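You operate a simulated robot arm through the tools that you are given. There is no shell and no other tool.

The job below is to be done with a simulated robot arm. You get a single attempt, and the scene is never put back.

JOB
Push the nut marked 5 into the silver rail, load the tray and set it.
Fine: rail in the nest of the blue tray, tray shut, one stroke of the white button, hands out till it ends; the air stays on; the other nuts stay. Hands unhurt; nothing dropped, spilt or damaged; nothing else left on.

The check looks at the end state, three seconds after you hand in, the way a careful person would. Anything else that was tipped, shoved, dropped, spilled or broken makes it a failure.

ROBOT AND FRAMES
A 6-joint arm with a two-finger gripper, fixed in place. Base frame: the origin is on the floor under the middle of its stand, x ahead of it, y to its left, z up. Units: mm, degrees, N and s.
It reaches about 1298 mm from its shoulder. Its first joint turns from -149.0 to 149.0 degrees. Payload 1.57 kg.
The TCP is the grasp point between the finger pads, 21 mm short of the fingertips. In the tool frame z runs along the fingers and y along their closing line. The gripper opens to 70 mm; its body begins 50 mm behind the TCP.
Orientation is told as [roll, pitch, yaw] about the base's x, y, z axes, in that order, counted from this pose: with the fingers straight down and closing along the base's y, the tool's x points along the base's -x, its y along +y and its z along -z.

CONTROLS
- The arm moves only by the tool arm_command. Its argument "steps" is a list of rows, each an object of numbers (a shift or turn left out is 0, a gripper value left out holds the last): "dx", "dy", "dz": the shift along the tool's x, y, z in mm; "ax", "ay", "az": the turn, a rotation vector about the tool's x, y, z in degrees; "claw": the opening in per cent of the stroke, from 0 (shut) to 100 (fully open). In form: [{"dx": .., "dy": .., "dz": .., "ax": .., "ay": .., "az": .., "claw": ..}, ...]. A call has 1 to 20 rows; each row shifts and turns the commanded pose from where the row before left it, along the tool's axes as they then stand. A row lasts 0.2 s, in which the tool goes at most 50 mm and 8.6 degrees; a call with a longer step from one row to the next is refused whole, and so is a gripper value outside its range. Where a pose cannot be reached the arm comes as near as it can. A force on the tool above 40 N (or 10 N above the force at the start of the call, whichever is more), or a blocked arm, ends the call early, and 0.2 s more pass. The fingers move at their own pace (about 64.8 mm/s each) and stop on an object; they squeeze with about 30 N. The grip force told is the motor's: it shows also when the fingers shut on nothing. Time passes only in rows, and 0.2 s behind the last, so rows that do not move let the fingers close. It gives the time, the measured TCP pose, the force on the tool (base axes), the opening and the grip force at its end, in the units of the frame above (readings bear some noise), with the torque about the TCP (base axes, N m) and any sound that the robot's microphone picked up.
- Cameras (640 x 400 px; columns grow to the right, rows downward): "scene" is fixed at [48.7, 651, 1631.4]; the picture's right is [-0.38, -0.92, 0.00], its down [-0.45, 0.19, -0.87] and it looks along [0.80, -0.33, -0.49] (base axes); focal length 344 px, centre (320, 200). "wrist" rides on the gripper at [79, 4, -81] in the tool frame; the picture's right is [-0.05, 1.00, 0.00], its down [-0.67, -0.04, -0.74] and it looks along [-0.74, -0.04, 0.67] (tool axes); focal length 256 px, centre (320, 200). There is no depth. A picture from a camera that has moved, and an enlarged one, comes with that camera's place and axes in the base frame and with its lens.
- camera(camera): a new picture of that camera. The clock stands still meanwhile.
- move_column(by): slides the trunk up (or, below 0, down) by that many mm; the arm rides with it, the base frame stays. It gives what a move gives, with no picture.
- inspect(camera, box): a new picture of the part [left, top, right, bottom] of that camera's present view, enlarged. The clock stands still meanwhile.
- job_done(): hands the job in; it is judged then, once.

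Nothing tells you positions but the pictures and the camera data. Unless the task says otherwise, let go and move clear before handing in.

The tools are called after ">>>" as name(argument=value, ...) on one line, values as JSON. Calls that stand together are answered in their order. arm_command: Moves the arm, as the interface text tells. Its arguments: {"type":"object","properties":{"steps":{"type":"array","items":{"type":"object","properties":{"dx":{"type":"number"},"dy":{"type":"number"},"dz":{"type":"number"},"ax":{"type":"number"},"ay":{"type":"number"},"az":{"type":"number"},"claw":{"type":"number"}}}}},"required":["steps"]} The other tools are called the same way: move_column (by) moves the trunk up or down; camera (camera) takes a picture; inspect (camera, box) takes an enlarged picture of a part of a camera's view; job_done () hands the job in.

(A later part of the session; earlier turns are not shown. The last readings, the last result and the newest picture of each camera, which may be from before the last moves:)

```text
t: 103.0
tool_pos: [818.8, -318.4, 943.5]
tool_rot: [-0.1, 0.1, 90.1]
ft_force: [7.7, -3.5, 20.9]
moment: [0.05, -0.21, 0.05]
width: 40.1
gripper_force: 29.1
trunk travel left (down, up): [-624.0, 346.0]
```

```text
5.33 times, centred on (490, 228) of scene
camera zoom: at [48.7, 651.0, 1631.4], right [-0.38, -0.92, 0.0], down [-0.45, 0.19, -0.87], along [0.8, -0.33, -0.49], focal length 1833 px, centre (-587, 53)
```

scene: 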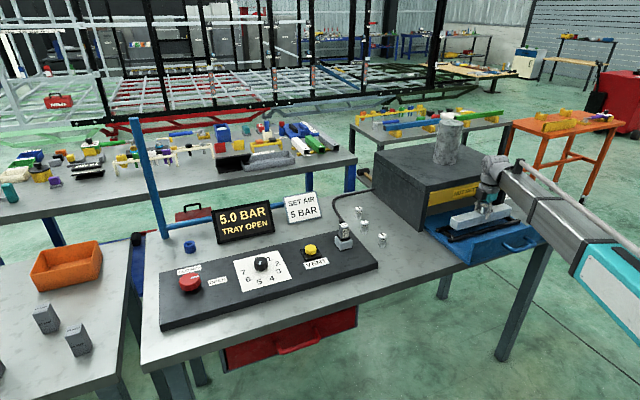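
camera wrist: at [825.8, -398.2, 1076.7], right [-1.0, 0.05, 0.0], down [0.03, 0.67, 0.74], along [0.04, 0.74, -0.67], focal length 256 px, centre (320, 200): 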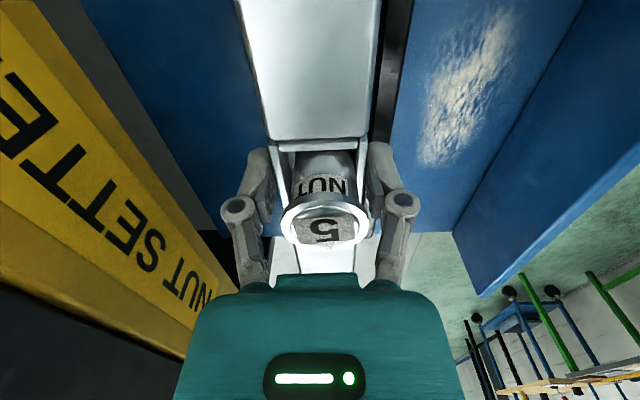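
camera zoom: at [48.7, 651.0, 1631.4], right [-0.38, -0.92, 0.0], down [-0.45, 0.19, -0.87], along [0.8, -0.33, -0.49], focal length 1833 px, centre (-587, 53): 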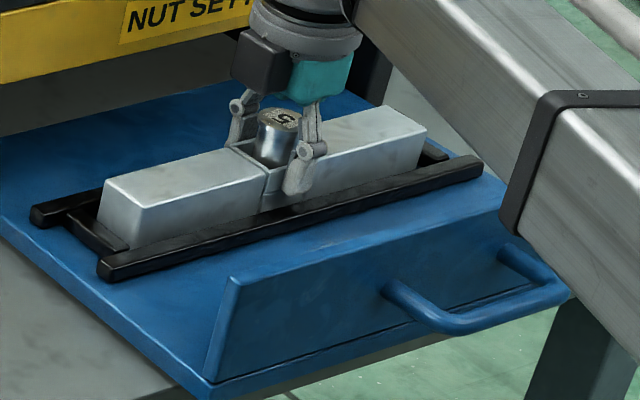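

Seated flat on the tray floor. I'll relieve the load, open, and rise straight up.

>>> move_column(by=1.5)

>>> arm_command(steps=[{"claw": 65}, {"claw": 75}, {"claw": 88}, {"claw": 88}])

>>> inspect(camera="wrist", box=[180, 0, 460, 220])

>>> move_column(by=70)

>>> inspect(camera="scene", box=[430, 190, 550, 265])

>>> camera(camera="wrist")

```text
t: 103.6
tool_pos: [820.2, -318.4, 943.5]
tool_rot: [-0.1, 0.1, 90.1]
ft_force: [0.0, 0.4, -0.9]
moment: [-0.49, -0.09, 0.07]
width: 39.8
gripper_force: 30.3
trunk travel left (down, up): [-625.0, 345.0]
```

```text
t: 104.6
tool_pos: [820.6, -318.2, 943.6]
tool_rot: [-0.2, 0.1, 90.1]
ft_force: [0.0, 0.6, 0.3]
moment: [0.01, -0.01, -0.01]
width: 61.4
gripper_force: 0.1
trunk travel left (down, up): [-625.0, 345.0]
```

```text
1.82 times, centred on (320, 110) of wrist
camera zoom: at [816.4, -397.9, 1026.0], right [-1.0, 0.05, 0.0], down [0.03, 0.67, 0.74], along [0.04, 0.74, -0.67], focal length 465 px, centre (320, 364)
```

zoom: 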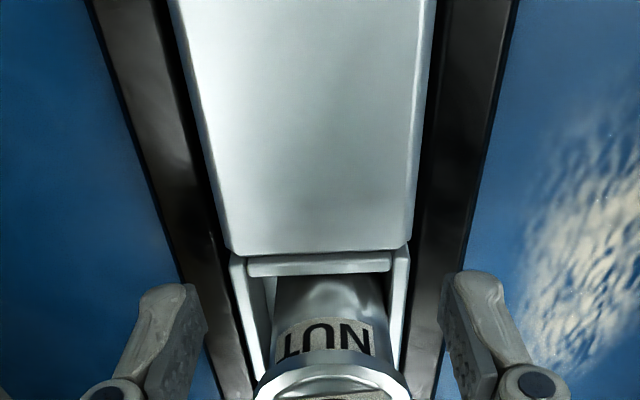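

```text
t: 105.6
tool_pos: [820.1, -319.4, 1014.0]
tool_rot: [0.0, 0.1, 89.9]
ft_force: [0.7, -0.1, -0.4]
moment: [0.02, 0.0, 0.0]
width: 61.6
gripper_force: 0.1
trunk travel left (down, up): [-695.0, 275.0]
```

```text
5.33 times, centred on (490, 228) of scene
camera zoom: at [48.7, 651.0, 1631.4], right [-0.38, -0.92, 0.0], down [-0.45, 0.19, -0.87], along [0.8, -0.33, -0.49], focal length 1833 px, centre (-587, 53)
```

zoom: 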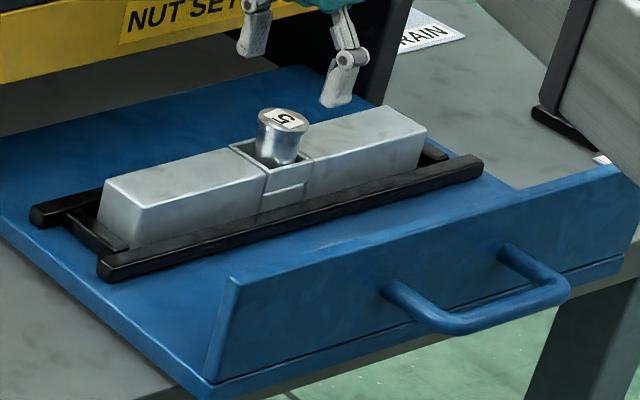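

```text
taken
camera wrist: at [816.5, -397.9, 1095.9], right [-1.0, 0.05, 0.0], down [0.03, 0.67, 0.74], along [0.04, 0.74, -0.67], focal length 256 px, centre (320, 200)
```

wrist: 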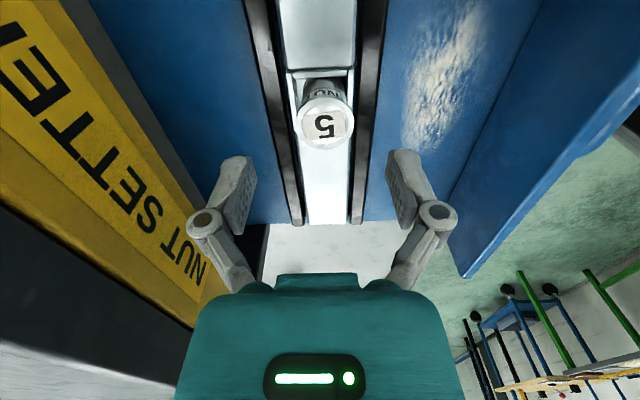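

The rail lies centred in the nest with nut 5 upright in it. Next I'll close the fingers and move in front of the tray, to push it shut by its handle.

>>> arm_command(steps=[{"dy": 25, "claw": 0}, {"dy": 30}, {"dy": 30}, {"dy": 30}, {"dy": 30}, {"dy": 30}, {"dy": 30}, {"dy": 27, "dx": 9}, {"dx": 0}])

>>> camera(camera="wrist")

>>> inspect(camera="scene", box=[430, 190, 640, 320])

```text
t: 107.6
tool_pos: [584.6, -328.0, 1014.3]
tool_rot: [-0.1, 0.1, 90.0]
ft_force: [-0.1, -0.3, -0.4]
moment: [-0.01, 0.01, 0.0]
width: 0.0
gripper_force: 28.7
trunk travel left (down, up): [-695.0, 275.0]
```

```text
taken
camera wrist: at [582.6, -407.6, 1096.1], right [-1.0, 0.05, 0.0], down [0.03, 0.67, 0.74], along [0.04, 0.74, -0.67], focal length 256 px, centre (320, 200)
```

wrist: 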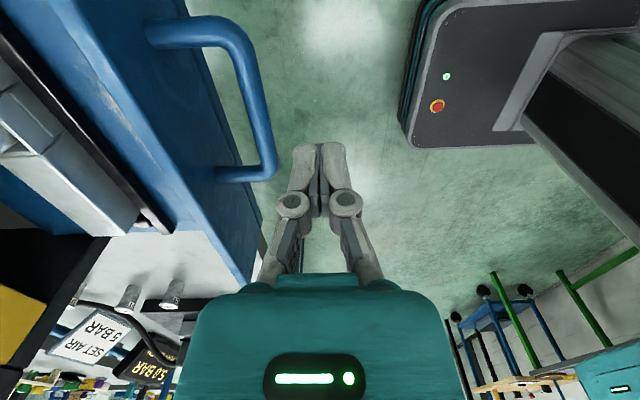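

```text
3.05 times, centred on (535, 255) of scene
camera zoom: at [48.7, 651.0, 1631.4], right [-0.38, -0.92, 0.0], down [-0.45, 0.19, -0.87], along [0.8, -0.33, -0.49], focal length 1047 px, centre (-335, 32)
```

zoom: 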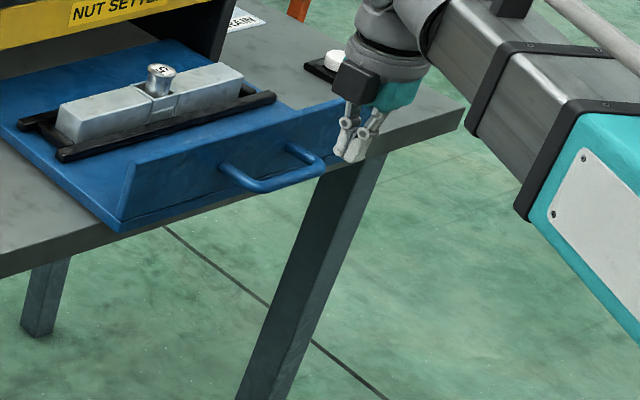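

The handle bar is about 43 mm ahead of the tool. Lowering to handle height now.

>>> move_column(by=-76)

>>> camera(camera="wrist")

>>> inspect(camera="scene", box=[430, 190, 640, 320])

```text
t: 108.8
tool_pos: [586.8, -328.5, 937.3]
tool_rot: [-0.1, 0.1, 90.0]
ft_force: [-0.2, 0.6, 0.3]
moment: [0.01, -0.02, 0.0]
width: 0.0
gripper_force: 28.6
trunk travel left (down, up): [-619.0, 351.0]
```

```text
taken
camera wrist: at [582.7, -407.4, 1020.1], right [-1.0, 0.05, 0.0], down [0.03, 0.67, 0.74], along [0.04, 0.74, -0.67], focal length 256 px, centre (320, 200)
```

wrist: 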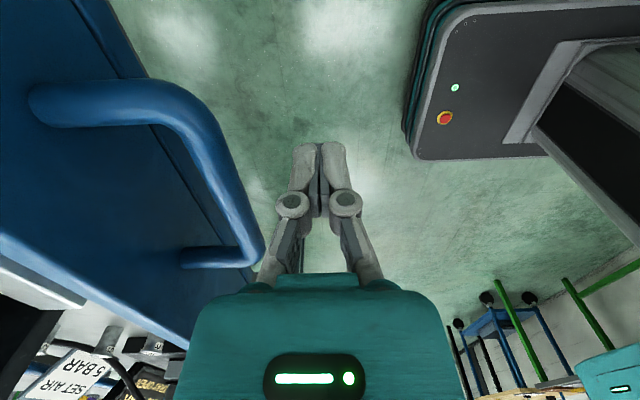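

```text
3.05 times, centred on (535, 255) of scene
camera zoom: at [48.7, 651.0, 1631.4], right [-0.38, -0.92, 0.0], down [-0.45, 0.19, -0.87], along [0.8, -0.33, -0.49], focal length 1047 px, centre (-335, 32)
```

zoom: 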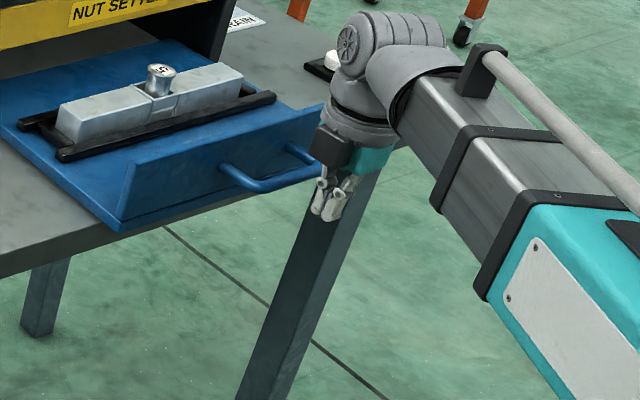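

Fingers are at handle height with about 20 mm to go. I'll push gently in +x.

>>> arm_command(steps=[{"dy": -4}, {"dy": -4}, {"dy": -4}, {"dy": -3}, {"dy": -3}, {"dy": -3}, {"dy": -3}, {"dy": -3}, {"dy": -3}, {"dy": 0}])

>>> inspect(camera="scene", box=[420, 180, 600, 290])

>>> camera(camera="wrist")

```text
t: 111.0
tool_pos: [615.8, -328.9, 937.4]
tool_rot: [-0.1, 0.1, 90.0]
ft_force: [-1.4, 0.3, 0.3]
moment: [0.01, 0.0, 0.01]
width: 0.0
gripper_force: 28.9
trunk travel left (down, up): [-619.0, 351.0]
```

```text
3.56 times, centred on (510, 235) of scene
camera zoom: at [48.7, 651.0, 1631.4], right [-0.38, -0.92, 0.0], down [-0.45, 0.19, -0.87], along [0.8, -0.33, -0.49], focal length 1222 px, centre (-356, 76)
```

zoom: 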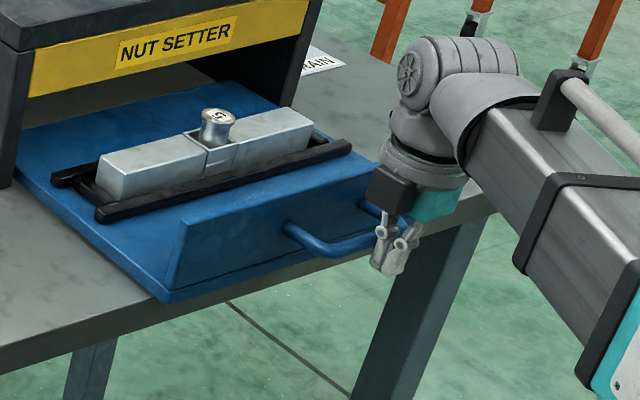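

```text
taken
camera wrist: at [612.9, -407.5, 1020.2], right [-1.0, 0.05, 0.0], down [0.03, 0.67, 0.74], along [0.04, 0.74, -0.67], focal length 256 px, centre (320, 200)
```

wrist: 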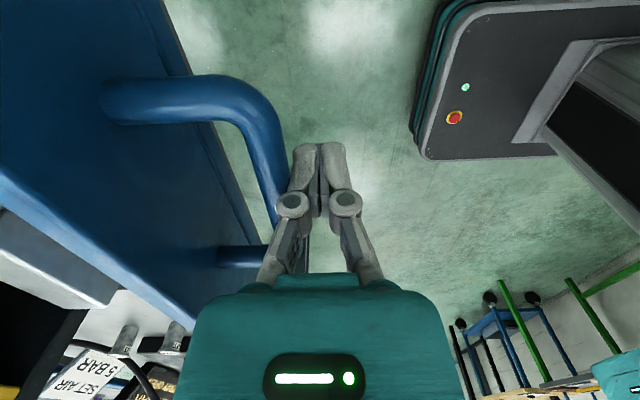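

Contact with the handle. Pushing steadily.

>>> arm_command(steps=[{"dy": -3}, {"dy": -4}, {"dy": -5}, {"dy": -5}, {"dy": -5}, {"dy": -5}, {"dy": -5}, {"dy": -5}, {"dy": -5}, {"dy": -5}, {"dy": -5}, {"dy": -5}, {"dy": -5}, {"dy": -5}, {"dy": -5}, {"dy": -5}, {"dy": -5}, {"dy": -4}, {"dy": -3}, {"dy": 0}])

>>> inspect(camera="scene", box=[400, 170, 580, 280])

>>> camera(camera="wrist")

```text
t: 115.2
tool_pos: [705.1, -329.0, 938.3]
tool_rot: [-0.1, 0.2, 90.0]
ft_force: [-1.3, -1.2, -0.3]
moment: [-0.01, 0.02, -0.03]
width: 0.0
gripper_force: 28.9
trunk travel left (down, up): [-619.0, 351.0]
```

```text
3.56 times, centred on (490, 225) of scene
camera zoom: at [48.7, 651.0, 1631.4], right [-0.38, -0.92, 0.0], down [-0.45, 0.19, -0.87], along [0.8, -0.33, -0.49], focal length 1222 px, centre (-284, 111)
```

zoom: 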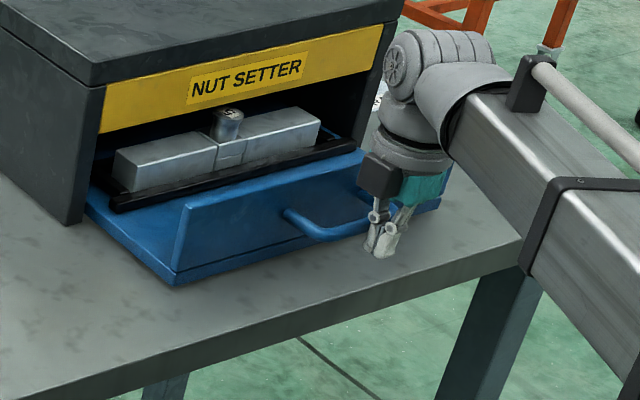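

```text
taken
camera wrist: at [701.5, -407.5, 1020.1], right [-1.0, 0.05, 0.0], down [0.03, 0.67, 0.74], along [0.04, 0.74, -0.67], focal length 256 px, centre (320, 200)
```

wrist: 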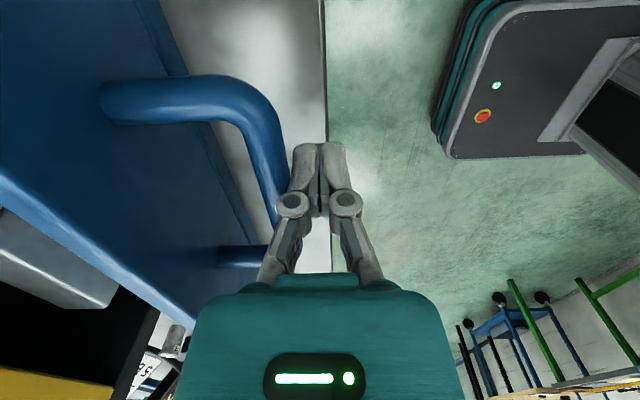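

The nut clears the setter's front by about 18 mm as it goes in. I'll keep pushing.

>>> arm_command(steps=[{"dy": -3}, {"dy": -4}, {"dy": -5}, {"dy": -5}, {"dy": -5}, {"dy": -5}, {"dy": -5}, {"dy": -5}, {"dy": -5}, {"dy": -5}, {"dy": -5}, {"dy": -5}, {"dy": -5}, {"dy": -5}, {"dy": -5}, {"dy": -5}, {"dy": -5}, {"dy": -4}, {"dy": -3}, {"dy": 0}])

>>> inspect(camera="scene", box=[400, 160, 580, 270])

>>> inspect(camera="scene", box=[200, 190, 330, 260])

>>> camera(camera="wrist")

```text
t: 119.4
tool_pos: [793.4, -328.8, 938.1]
tool_rot: [-0.1, 0.1, 89.9]
ft_force: [-0.7, -0.1, 0.8]
moment: [0.02, -0.03, 0.04]
width: 0.1
gripper_force: 29.1
trunk travel left (down, up): [-619.0, 351.0]
```

```text
3.56 times, centred on (490, 215) of scene
camera zoom: at [48.7, 651.0, 1631.4], right [-0.38, -0.92, 0.0], down [-0.45, 0.19, -0.87], along [0.8, -0.33, -0.49], focal length 1222 px, centre (-284, 147)
```

zoom: 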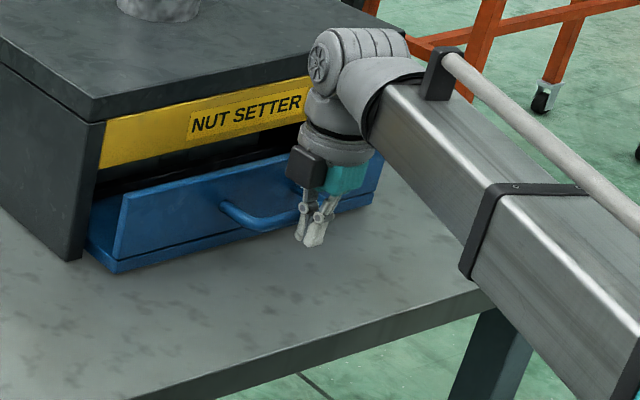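

```text
4.92 times, centred on (265, 225) of scene
camera zoom: at [48.7, 651.0, 1631.4], right [-0.38, -0.92, 0.0], down [-0.45, 0.19, -0.87], along [0.8, -0.33, -0.49], focal length 1692 px, centre (591, 77)
```

zoom: 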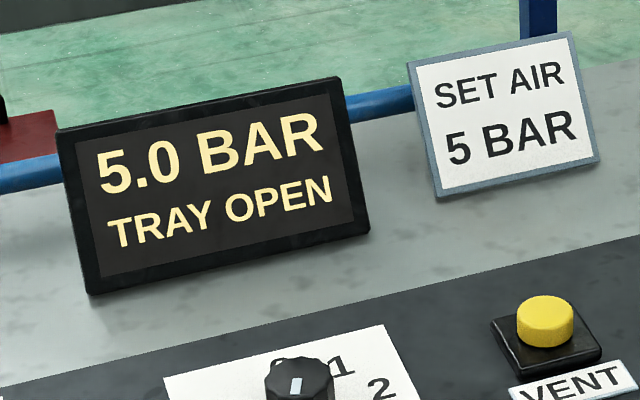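

```text
taken
camera wrist: at [790.6, -407.4, 1020.2], right [-1.0, 0.05, 0.0], down [0.03, 0.67, 0.74], along [0.04, 0.74, -0.67], focal length 256 px, centre (320, 200)
```

wrist: 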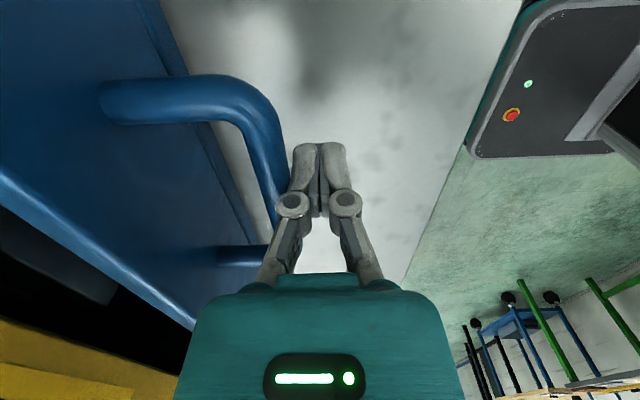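

Display still says TRAY OPEN; about 30–40 mm remain. I'll continue more gently.

>>> arm_command(steps=[{"dy": -3}, {"dy": -3}, {"dy": -3}, {"dy": -3}, {"dy": -3}, {"dy": -3}, {"dy": -3}, {"dy": -2}, {"dy": 0}])

>>> inspect(camera="scene", box=[400, 160, 580, 270])

>>> inspect(camera="scene", box=[200, 190, 330, 260])

```text
t: 121.4
tool_pos: [816.6, -328.8, 938.3]
tool_rot: [-0.1, 0.0, 90.0]
ft_force: [-0.9, 0.4, 0.4]
moment: [-0.03, -0.02, 0.02]
width: 0.0
gripper_force: 28.7
trunk travel left (down, up): [-619.0, 351.0]
```

```text
3.56 times, centred on (490, 215) of scene
camera zoom: at [48.7, 651.0, 1631.4], right [-0.38, -0.92, 0.0], down [-0.45, 0.19, -0.87], along [0.8, -0.33, -0.49], focal length 1222 px, centre (-284, 147)
```

zoom: 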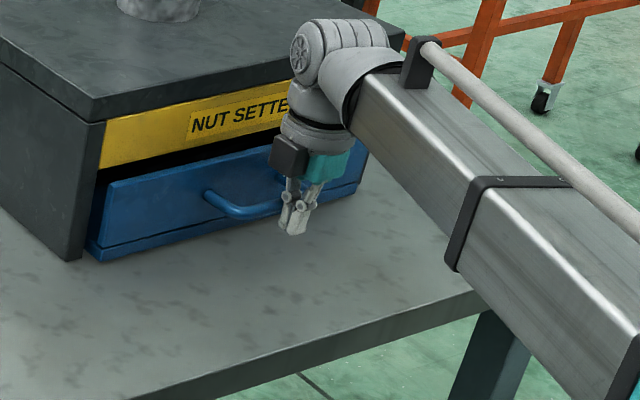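

```text
4.92 times, centred on (265, 225) of scene
camera zoom: at [48.7, 651.0, 1631.4], right [-0.38, -0.92, 0.0], down [-0.45, 0.19, -0.87], along [0.8, -0.33, -0.49], focal length 1692 px, centre (591, 77)
```

zoom: 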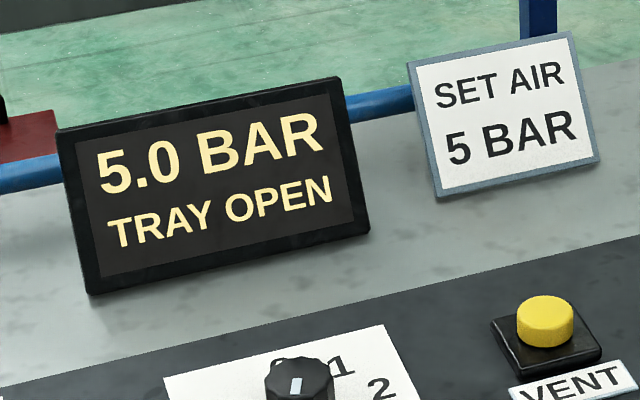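

>>> arm_command(steps=[{"dy": -2}, {"dy": -2}, {"dy": -2}, {"dy": -2}, {"dy": -2}, {"dy": -2}, {"dy": 0}])

>>> inspect(camera="scene", box=[400, 160, 580, 270])

>>> inspect(camera="scene", box=[200, 190, 330, 260])

```text
t: 123.0
tool_pos: [828.1, -330.2, 937.9]
tool_rot: [-0.1, 0.1, 90.0]
ft_force: [-1.6, -0.2, 0.1]
moment: [-0.02, -0.02, -0.01]
width: 0.0
gripper_force: 28.9
trunk travel left (down, up): [-619.0, 351.0]
```

```text
3.56 times, centred on (490, 215) of scene
camera zoom: at [48.7, 651.0, 1631.4], right [-0.38, -0.92, 0.0], down [-0.45, 0.19, -0.87], along [0.8, -0.33, -0.49], focal length 1222 px, centre (-284, 147)
```

zoom: 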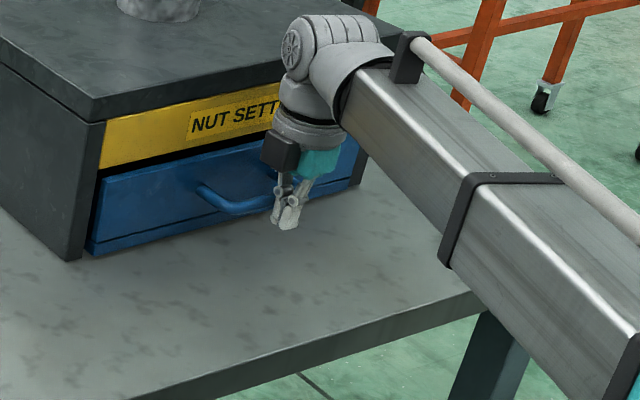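

```text
4.92 times, centred on (265, 225) of scene
camera zoom: at [48.7, 651.0, 1631.4], right [-0.38, -0.92, 0.0], down [-0.45, 0.19, -0.87], along [0.8, -0.33, -0.49], focal length 1692 px, centre (591, 77)
```

zoom: 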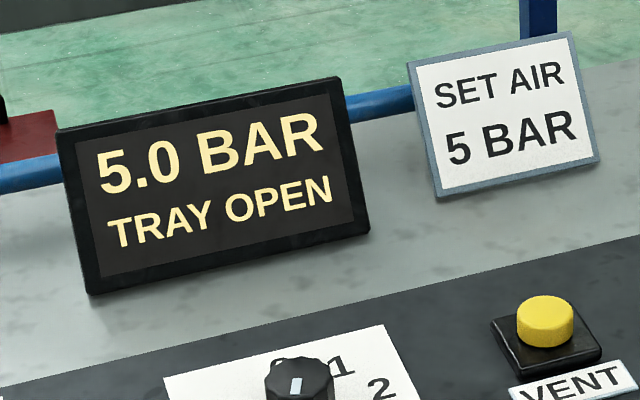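

>>> arm_command(steps=[{"dy": -2}, {"dy": -2}, {"dy": -2}, {"dy": -1}, {"dy": 0}])

>>> inspect(camera="scene", box=[400, 160, 580, 270])

>>> inspect(camera="scene", box=[200, 190, 330, 260])

>>> camera(camera="wrist")

```text
t: 124.2
tool_pos: [836.1, -328.5, 937.6]
tool_rot: [-0.2, 0.1, 90.1]
ft_force: [-2.3, -0.9, 0.0]
moment: [0.01, 0.0, -0.04]
width: 0.1
gripper_force: 28.5
trunk travel left (down, up): [-619.0, 351.0]
```

```text
3.56 times, centred on (490, 215) of scene
camera zoom: at [48.7, 651.0, 1631.4], right [-0.38, -0.92, 0.0], down [-0.45, 0.19, -0.87], along [0.8, -0.33, -0.49], focal length 1222 px, centre (-284, 147)
```

zoom: 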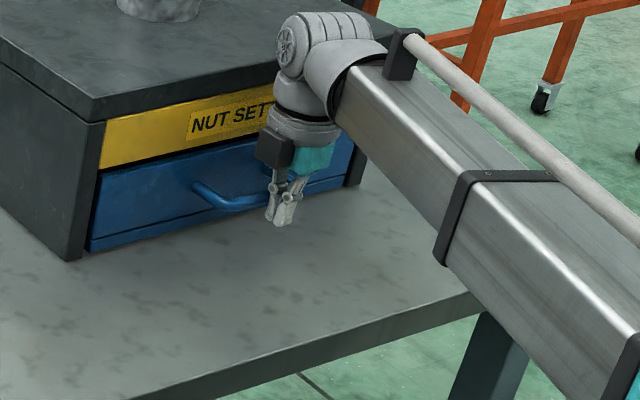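

```text
4.92 times, centred on (265, 225) of scene
camera zoom: at [48.7, 651.0, 1631.4], right [-0.38, -0.92, 0.0], down [-0.45, 0.19, -0.87], along [0.8, -0.33, -0.49], focal length 1692 px, centre (591, 77)
```

zoom: 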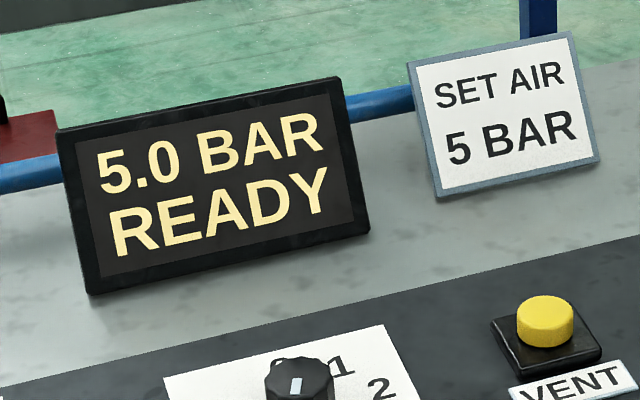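

```text
taken
camera wrist: at [832.5, -407.5, 1020.1], right [-1.0, 0.05, 0.0], down [0.03, 0.67, 0.74], along [0.04, 0.74, -0.67], focal length 256 px, centre (320, 200)
```

wrist: 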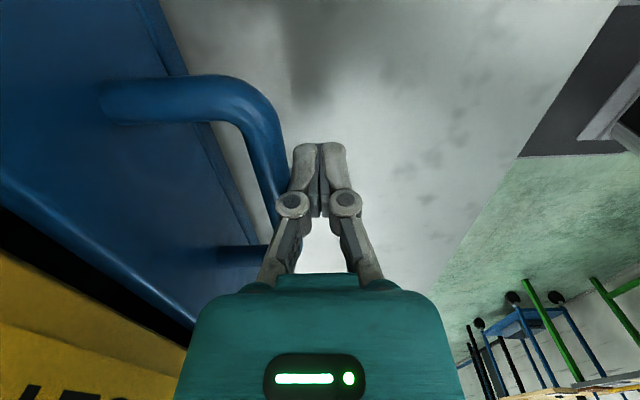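

Display reads READY. I'll press another couple of millimetres to be sure it's fully home.

>>> arm_command(steps=[{"dy": -1}, {"dy": -1}, {"dy": 0}])

>>> arm_command(steps=[{"dy": -1}, {"dy": 0}])

```text
t: 125.0
tool_pos: [836.6, -327.0, 937.6]
tool_rot: [0.0, 0.1, 90.1]
ft_force: [-1.7, -1.2, -0.2]
moment: [0.0, -0.01, -0.01]
width: 0.0
gripper_force: 28.3
trunk travel left (down, up): [-619.0, 351.0]
```

```text
t: 125.6
tool_pos: [838.9, -327.3, 938.2]
tool_rot: [-0.2, 0.1, 90.0]
ft_force: [-1.5, -1.1, 1.0]
moment: [-0.01, -0.04, -0.01]
width: 0.3
gripper_force: 29.0
trunk travel left (down, up): [-619.0, 351.0]
```

>>> arm_command(steps=[{"dy": -1}, {"dy": -1}, {"dy": -1}, {"dy": 0}])

>>> inspect(camera="scene", box=[410, 170, 520, 240])

```text
t: 126.6
tool_pos: [842.1, -327.7, 938.3]
tool_rot: [-0.1, 0.2, 90.0]
ft_force: [-2.0, 0.8, 1.2]
moment: [-0.02, -0.01, 0.0]
width: 0.0
gripper_force: 28.8
trunk travel left (down, up): [-619.0, 351.0]
```

```text
5.71 times, centred on (465, 205) of scene
camera zoom: at [48.7, 651.0, 1631.4], right [-0.38, -0.92, 0.0], down [-0.45, 0.19, -0.87], along [0.8, -0.33, -0.49], focal length 1964 px, centre (-509, 171)
```

zoom: 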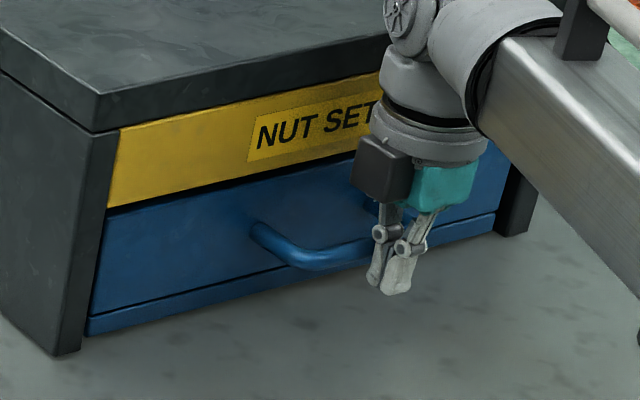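

>>> arm_command(steps=[{"dy": -1}, {"dy": -1}, {"dy": -1}, {"dy": -1}, {"dy": 0}])

>>> inspect(camera="scene", box=[410, 170, 520, 240])

>>> inspect(camera="scene", box=[200, 190, 330, 260])

```text
t: 127.8
tool_pos: [845.2, -328.1, 938.3]
tool_rot: [-0.2, 0.0, 90.0]
ft_force: [-0.9, 0.2, 0.5]
moment: [-0.01, -0.05, 0.0]
width: 0.0
gripper_force: 28.7
trunk travel left (down, up): [-619.0, 351.0]
```

```text
5.71 times, centred on (465, 205) of scene
camera zoom: at [48.7, 651.0, 1631.4], right [-0.38, -0.92, 0.0], down [-0.45, 0.19, -0.87], along [0.8, -0.33, -0.49], focal length 1964 px, centre (-509, 171)
```

zoom: 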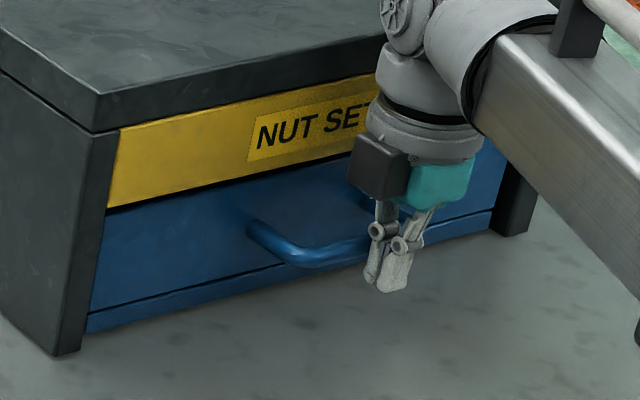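

```text
4.92 times, centred on (265, 225) of scene
camera zoom: at [48.7, 651.0, 1631.4], right [-0.38, -0.92, 0.0], down [-0.45, 0.19, -0.87], along [0.8, -0.33, -0.49], focal length 1692 px, centre (591, 77)
```

zoom: 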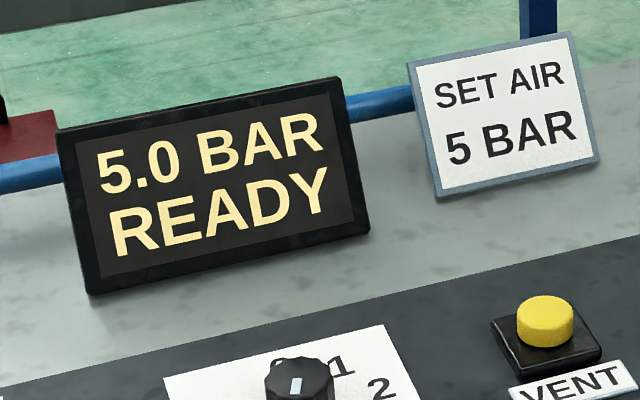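

>>> arm_command(steps=[{"dy": -1}, {"dy": -1}, {"dy": -1}, {"dy": 0}])

>>> inspect(camera="scene", box=[410, 170, 520, 240])

>>> camera(camera="wrist")

```text
t: 128.8
tool_pos: [847.7, -328.9, 938.6]
tool_rot: [-0.1, 0.2, 90.0]
ft_force: [-5.9, -1.9, -0.9]
moment: [0.01, -0.03, -0.01]
width: 0.2
gripper_force: 28.9
trunk travel left (down, up): [-619.0, 351.0]
```

```text
5.71 times, centred on (465, 205) of scene
camera zoom: at [48.7, 651.0, 1631.4], right [-0.38, -0.92, 0.0], down [-0.45, 0.19, -0.87], along [0.8, -0.33, -0.49], focal length 1964 px, centre (-509, 171)
```

zoom: 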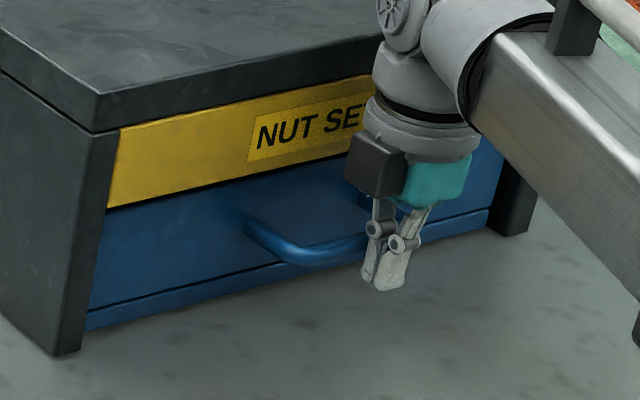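

```text
taken
camera wrist: at [844.9, -407.4, 1020.2], right [-1.0, 0.05, 0.0], down [0.03, 0.67, 0.74], along [0.04, 0.74, -0.67], focal length 256 px, centre (320, 200)
```

wrist: 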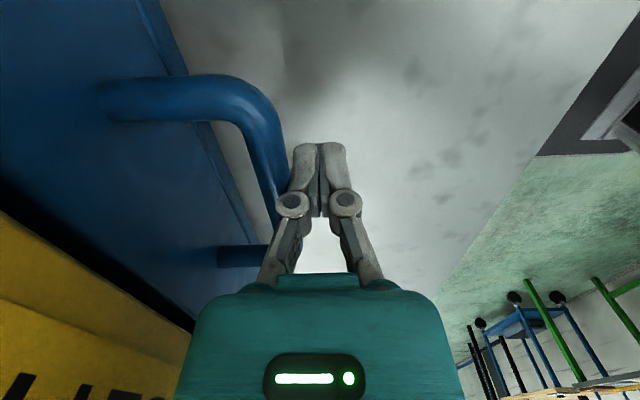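

The tray has met its stop (force rising to 6 N), display READY. I'll back off, rise, turn to yaw 0 and go look at the white STROKE button.

>>> arm_command(steps=[{"dy": 5}, {"dy": 15}, {"dy": 25}, {"dy": 30}, {"dy": 20}, {"dy": 0}])

>>> move_column(by=100)

>>> arm_command(steps=[{"az": 8.2}, {"az": 8.2}, {"az": 8.2}, {"az": 8.2}, {"az": 8.2}, {"az": 8.2}, {"az": 8.2}, {"az": 8.2}, {"az": 8.2}, {"az": 8.2}, {"az": 8.0}, {"dy": -40}, {"dy": -40}, {"dy": -40}, {"dy": -40}, {"dy": -40}, {"dy": -40}, {"dy": -40}, {"dy": 0}])

>>> camera(camera="wrist")

>>> camera(camera="scene")

```text
t: 130.2
tool_pos: [753.8, -326.8, 938.7]
tool_rot: [-0.1, 0.1, 90.0]
ft_force: [0.5, -0.5, 0.3]
moment: [-0.01, 0.0, 0.0]
width: 0.0
gripper_force: 28.1
trunk travel left (down, up): [-619.0, 351.0]
```

```text
t: 131.5
tool_pos: [752.8, -326.8, 1037.5]
tool_rot: [-0.1, 0.1, 89.9]
ft_force: [0.1, 0.7, -0.3]
moment: [-0.04, 0.01, 0.04]
width: 0.0
gripper_force: 28.8
trunk travel left (down, up): [-719.0, 251.0]
```

```text
t: 135.5
tool_pos: [752.2, -608.5, 1038.0]
tool_rot: [-0.1, -0.2, 0.0]
ft_force: [0.5, 0.1, -1.0]
moment: [-0.01, -0.01, 0.03]
width: 0.3
gripper_force: 28.1
trunk travel left (down, up): [-719.0, 251.0]
```

```text
taken
camera wrist: at [674.7, -604.0, 1119.8], right [0.05, 1.0, 0.0], down [0.67, -0.03, 0.75], along [0.74, -0.04, -0.67], focal length 256 px, centre (320, 200)
```

wrist: 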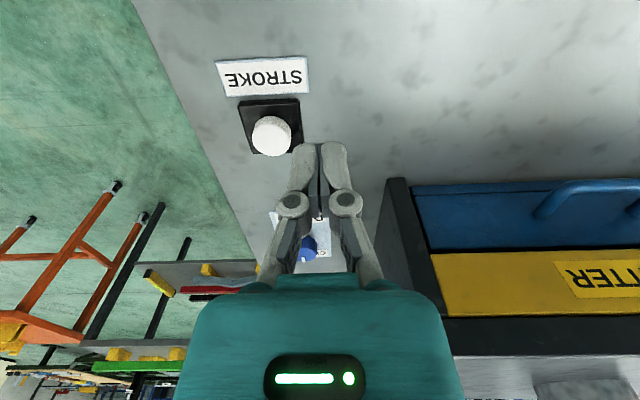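

```text
taken
```

scene: 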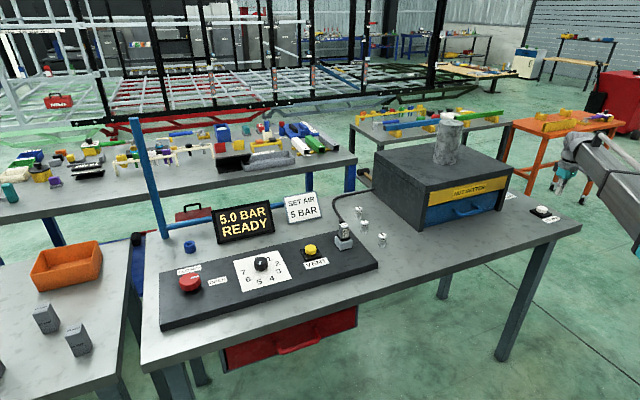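

I see the STROKE button near (815, -658). Moving over it.

>>> arm_command(steps=[{"dx": -20, "dy": -17}, {"dx": -20, "dy": -17}, {"dx": -22, "dy": -15.5}, {"dx": 0}])

>>> camera(camera="wrist")

>>> inspect(camera="wrist", box=[240, 10, 400, 130])

>>> inspect(camera="scene", box=[500, 150, 620, 240])

```text
t: 136.5
tool_pos: [818.2, -658.1, 1037.3]
tool_rot: [-0.1, -0.1, -0.1]
ft_force: [0.0, 0.4, 0.9]
moment: [-0.01, -0.02, 0.01]
width: 0.3
gripper_force: 28.6
trunk travel left (down, up): [-719.0, 251.0]
```

```text
taken
camera wrist: at [738.9, -652.9, 1119.7], right [0.05, 1.0, 0.0], down [0.67, -0.03, 0.75], along [0.74, -0.04, -0.67], focal length 256 px, centre (320, 200)
```

wrist: 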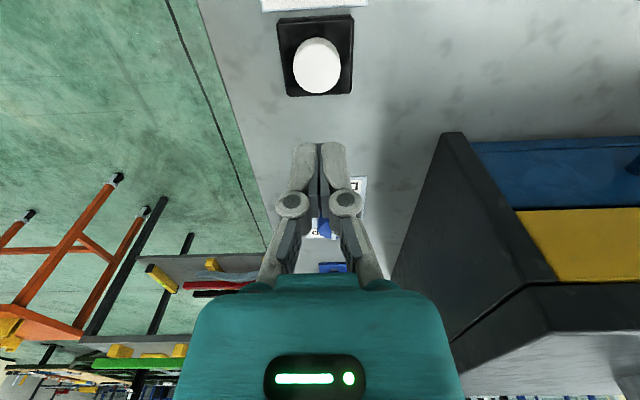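

```text
3.33 times, centred on (320, 70) of wrist
camera zoom: at [738.9, -652.9, 1119.7], right [0.05, 1.0, 0.0], down [0.67, -0.03, 0.75], along [0.74, -0.04, -0.67], focal length 853 px, centre (320, 633)
```

zoom: 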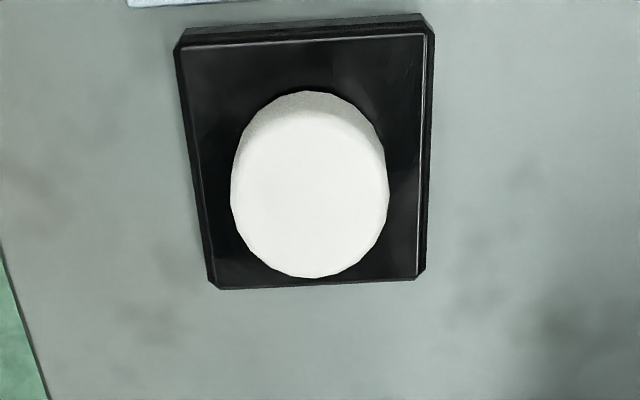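

```text
4.44 times, centred on (560, 195) of scene
camera zoom: at [48.7, 651.0, 1631.4], right [-0.38, -0.92, 0.0], down [-0.45, 0.19, -0.87], along [0.8, -0.33, -0.49], focal length 1528 px, centre (-747, 222)
```

zoom: 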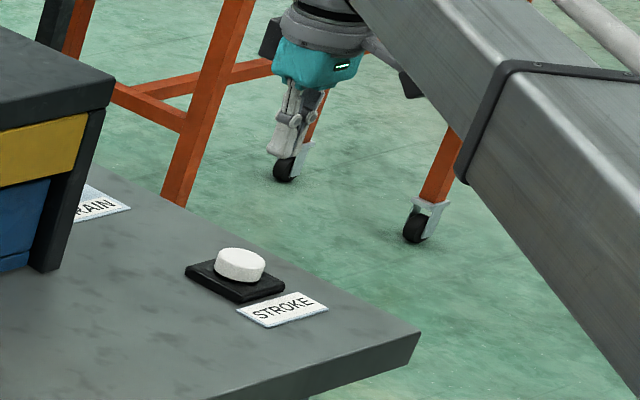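

The button centre is about 2.7 mm to -y. I'll correct and descend to just above it.

>>> arm_command(steps=[{"dy": -2.7, "claw": 0}, {"dx": 0}])

>>> move_column(by=-85)

>>> camera(camera="wrist")

>>> inspect(camera="scene", box=[500, 170, 600, 240])

```text
t: 137.1
tool_pos: [815.4, -660.4, 1037.0]
tool_rot: [-0.1, -0.1, 0.0]
ft_force: [-0.2, 0.4, 0.5]
moment: [0.0, 0.02, 0.0]
width: 0.0
gripper_force: 28.7
trunk travel left (down, up): [-719.0, 251.0]
```

```text
t: 138.3
tool_pos: [815.7, -659.6, 953.3]
tool_rot: [-0.1, 0.0, -0.1]
ft_force: [0.2, 0.4, 1.1]
moment: [-0.01, -0.03, 0.02]
width: 0.0
gripper_force: 28.7
trunk travel left (down, up): [-634.0, 336.0]
```

```text
taken
camera wrist: at [737.9, -655.2, 1034.9], right [0.05, 1.0, 0.0], down [0.67, -0.03, 0.75], along [0.74, -0.04, -0.67], focal length 256 px, centre (320, 200)
```

wrist: 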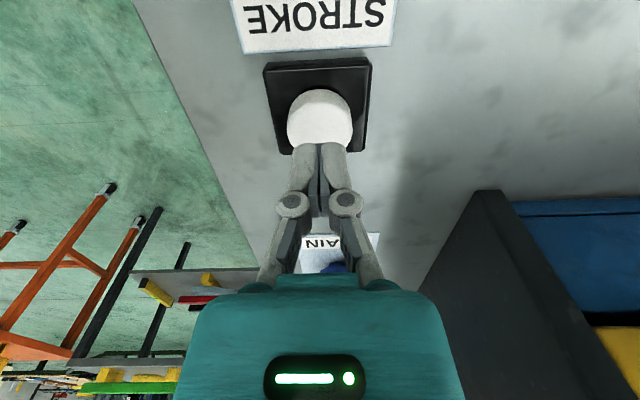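

```text
5.71 times, centred on (550, 205) of scene
camera zoom: at [48.7, 651.0, 1631.4], right [-0.38, -0.92, 0.0], down [-0.45, 0.19, -0.87], along [0.8, -0.33, -0.49], focal length 1964 px, centre (-994, 171)
```

zoom: 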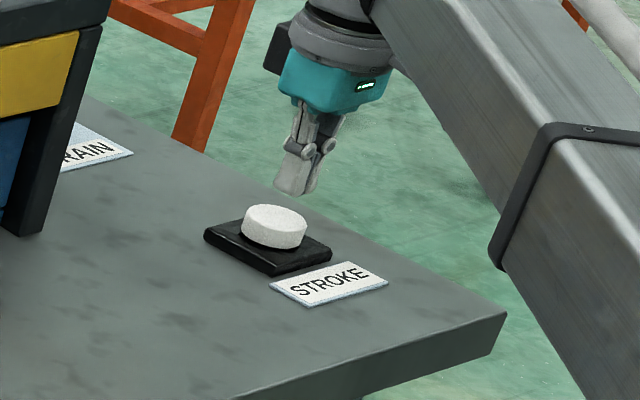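

Aligned over the button. Descending to touch it.

>>> move_column(by=-15)

>>> move_column(by=-3)

>>> inspect(camera="scene", box=[500, 170, 600, 240])

>>> inspect(camera="scene", box=[200, 190, 330, 260])

```text
t: 138.9
tool_pos: [816.9, -659.5, 937.2]
tool_rot: [-0.1, -0.1, 0.0]
ft_force: [-0.2, -0.1, 0.2]
moment: [0.01, 0.01, 0.01]
width: 0.2
gripper_force: 28.2
trunk travel left (down, up): [-619.0, 351.0]
```

```text
t: 139.5
tool_pos: [816.0, -660.2, 935.1]
tool_rot: [-0.1, -0.1, 0.0]
ft_force: [-0.8, -0.3, -0.6]
moment: [-0.02, -0.02, 0.01]
width: 0.2
gripper_force: 28.7
trunk travel left (down, up): [-616.0, 354.0]
```

```text
5.71 times, centred on (550, 205) of scene
camera zoom: at [48.7, 651.0, 1631.4], right [-0.38, -0.92, 0.0], down [-0.45, 0.19, -0.87], along [0.8, -0.33, -0.49], focal length 1964 px, centre (-994, 171)
```

zoom: 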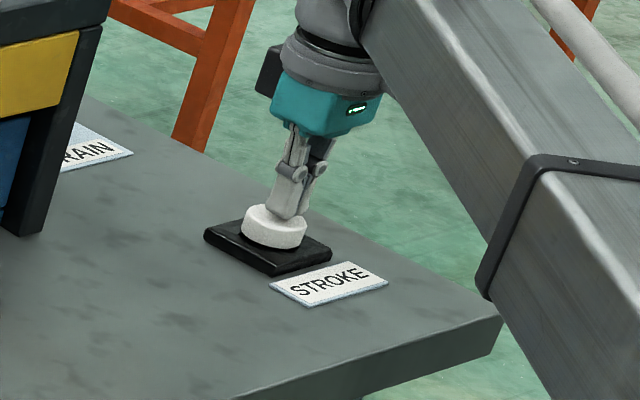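

```text
4.92 times, centred on (265, 225) of scene
camera zoom: at [48.7, 651.0, 1631.4], right [-0.38, -0.92, 0.0], down [-0.45, 0.19, -0.87], along [0.8, -0.33, -0.49], focal length 1692 px, centre (591, 77)
```

zoom: 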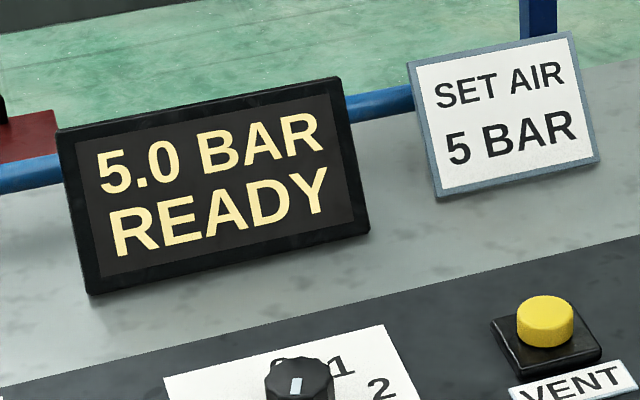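

>>> move_column(by=-2)

>>> inspect(camera="scene", box=[200, 190, 330, 260])

```text
t: 140.0
tool_pos: [816.4, -659.4, 932.8]
tool_rot: [-0.1, -0.1, 0.0]
ft_force: [-0.2, 0.5, -0.3]
moment: [0.01, 0.01, 0.01]
width: 0.0
gripper_force: 28.9
trunk travel left (down, up): [-614.0, 356.0]
```

```text
4.92 times, centred on (265, 225) of scene
camera zoom: at [48.7, 651.0, 1631.4], right [-0.38, -0.92, 0.0], down [-0.45, 0.19, -0.87], along [0.8, -0.33, -0.49], focal length 1692 px, centre (591, 77)
```

zoom: 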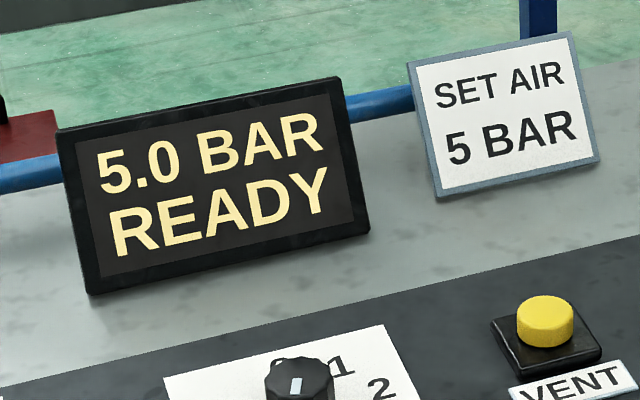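

>>> move_column(by=-2)

>>> inspect(camera="scene", box=[200, 190, 330, 260])

>>> inspect(camera="scene", box=[500, 170, 600, 240])

```text
t: 140.5
tool_pos: [815.9, -659.9, 930.4]
tool_rot: [-0.2, -0.1, 0.0]
ft_force: [0.8, 0.4, -0.2]
moment: [0.01, 0.01, -0.01]
width: 0.0
gripper_force: 28.2
trunk travel left (down, up): [-612.0, 358.0]
```

```text
4.92 times, centred on (265, 225) of scene
camera zoom: at [48.7, 651.0, 1631.4], right [-0.38, -0.92, 0.0], down [-0.45, 0.19, -0.87], along [0.8, -0.33, -0.49], focal length 1692 px, centre (591, 77)
```

zoom: 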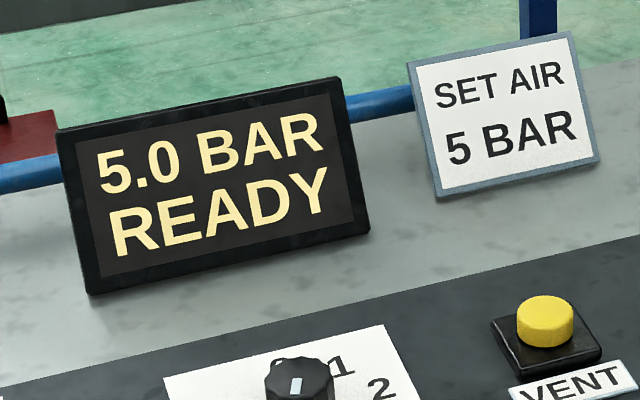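

```text
5.71 times, centred on (550, 205) of scene
camera zoom: at [48.7, 651.0, 1631.4], right [-0.38, -0.92, 0.0], down [-0.45, 0.19, -0.87], along [0.8, -0.33, -0.49], focal length 1964 px, centre (-994, 171)
```

zoom: 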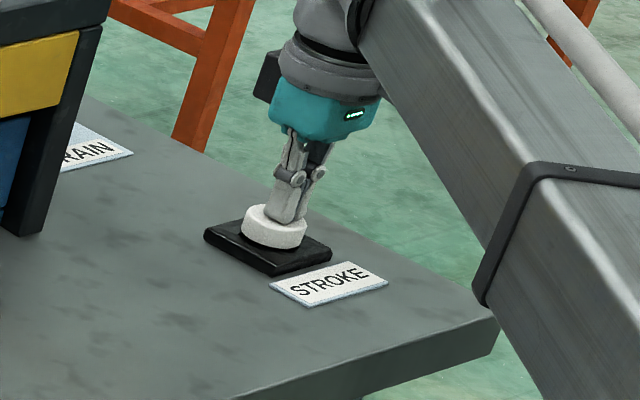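

>>> move_column(by=-2)

>>> inspect(camera="scene", box=[200, 190, 330, 260])

```text
t: 141.0
tool_pos: [815.9, -659.4, 927.5]
tool_rot: [-0.2, -0.1, 0.0]
ft_force: [0.2, -0.7, 0.6]
moment: [-0.01, 0.01, 0.0]
width: 5.7
gripper_force: 28.5
trunk travel left (down, up): [-610.0, 360.0]
```

```text
4.92 times, centred on (265, 225) of scene
camera zoom: at [48.7, 651.0, 1631.4], right [-0.38, -0.92, 0.0], down [-0.45, 0.19, -0.87], along [0.8, -0.33, -0.49], focal length 1692 px, centre (591, 77)
```

zoom: 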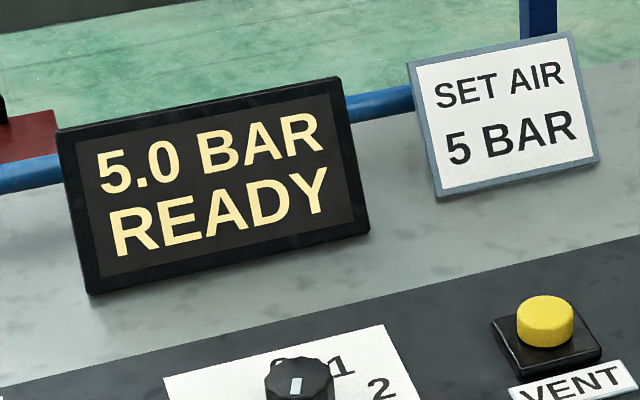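

>>> move_column(by=-1)

>>> inspect(camera="scene", box=[200, 190, 330, 260])

>>> inspect(camera="scene", box=[500, 170, 600, 240])

```text
t: 141.5
tool_pos: [816.7, -661.2, 927.6]
tool_rot: [-0.1, -0.1, 0.0]
ft_force: [0.6, -0.8, 1.3]
moment: [-0.03, -0.01, -0.01]
width: 5.9
gripper_force: 28.4
trunk travel left (down, up): [-609.0, 361.0]
```

```text
4.92 times, centred on (265, 225) of scene
camera zoom: at [48.7, 651.0, 1631.4], right [-0.38, -0.92, 0.0], down [-0.45, 0.19, -0.87], along [0.8, -0.33, -0.49], focal length 1692 px, centre (591, 77)
```

zoom: 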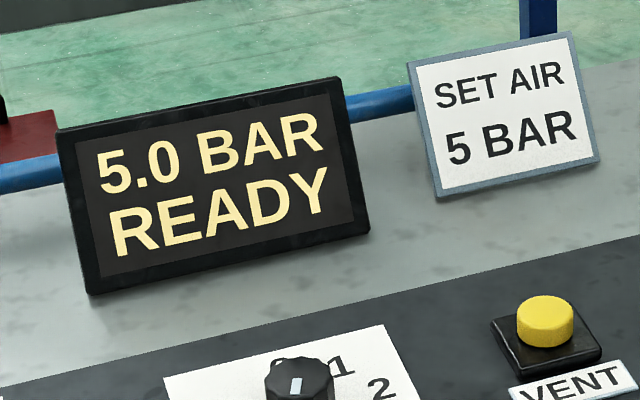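

```text
5.71 times, centred on (550, 205) of scene
camera zoom: at [48.7, 651.0, 1631.4], right [-0.38, -0.92, 0.0], down [-0.45, 0.19, -0.87], along [0.8, -0.33, -0.49], focal length 1964 px, centre (-994, 171)
```

zoom: 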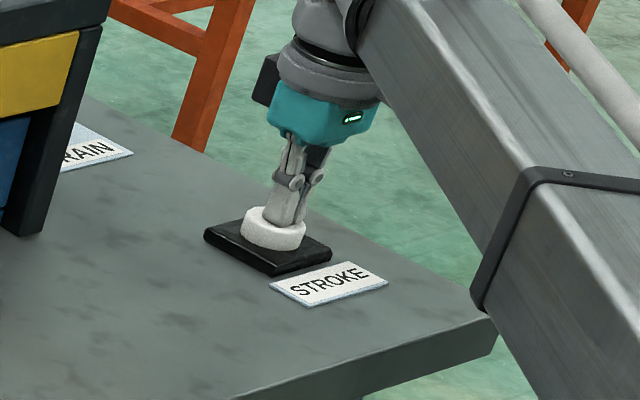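

>>> move_column(by=-1)

>>> inspect(camera="scene", box=[200, 190, 330, 260])

```text
t: 142.0
tool_pos: [816.2, -659.5, 927.6]
tool_rot: [0.0, -0.1, -0.1]
ft_force: [0.4, 0.0, 1.8]
moment: [-0.01, -0.02, -0.01]
width: 5.9
gripper_force: 27.4
trunk travel left (down, up): [-608.0, 362.0]
```

```text
4.92 times, centred on (265, 225) of scene
camera zoom: at [48.7, 651.0, 1631.4], right [-0.38, -0.92, 0.0], down [-0.45, 0.19, -0.87], along [0.8, -0.33, -0.49], focal length 1692 px, centre (591, 77)
```

zoom: 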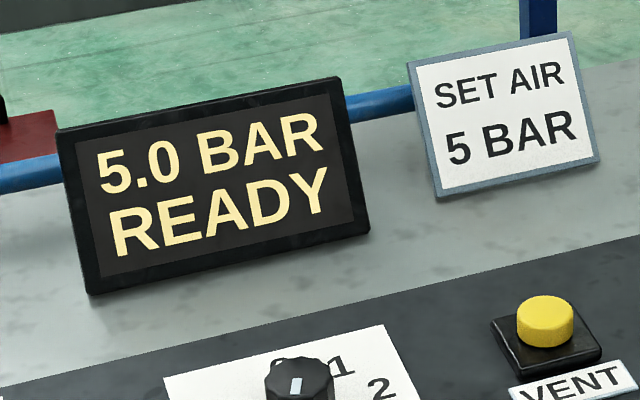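

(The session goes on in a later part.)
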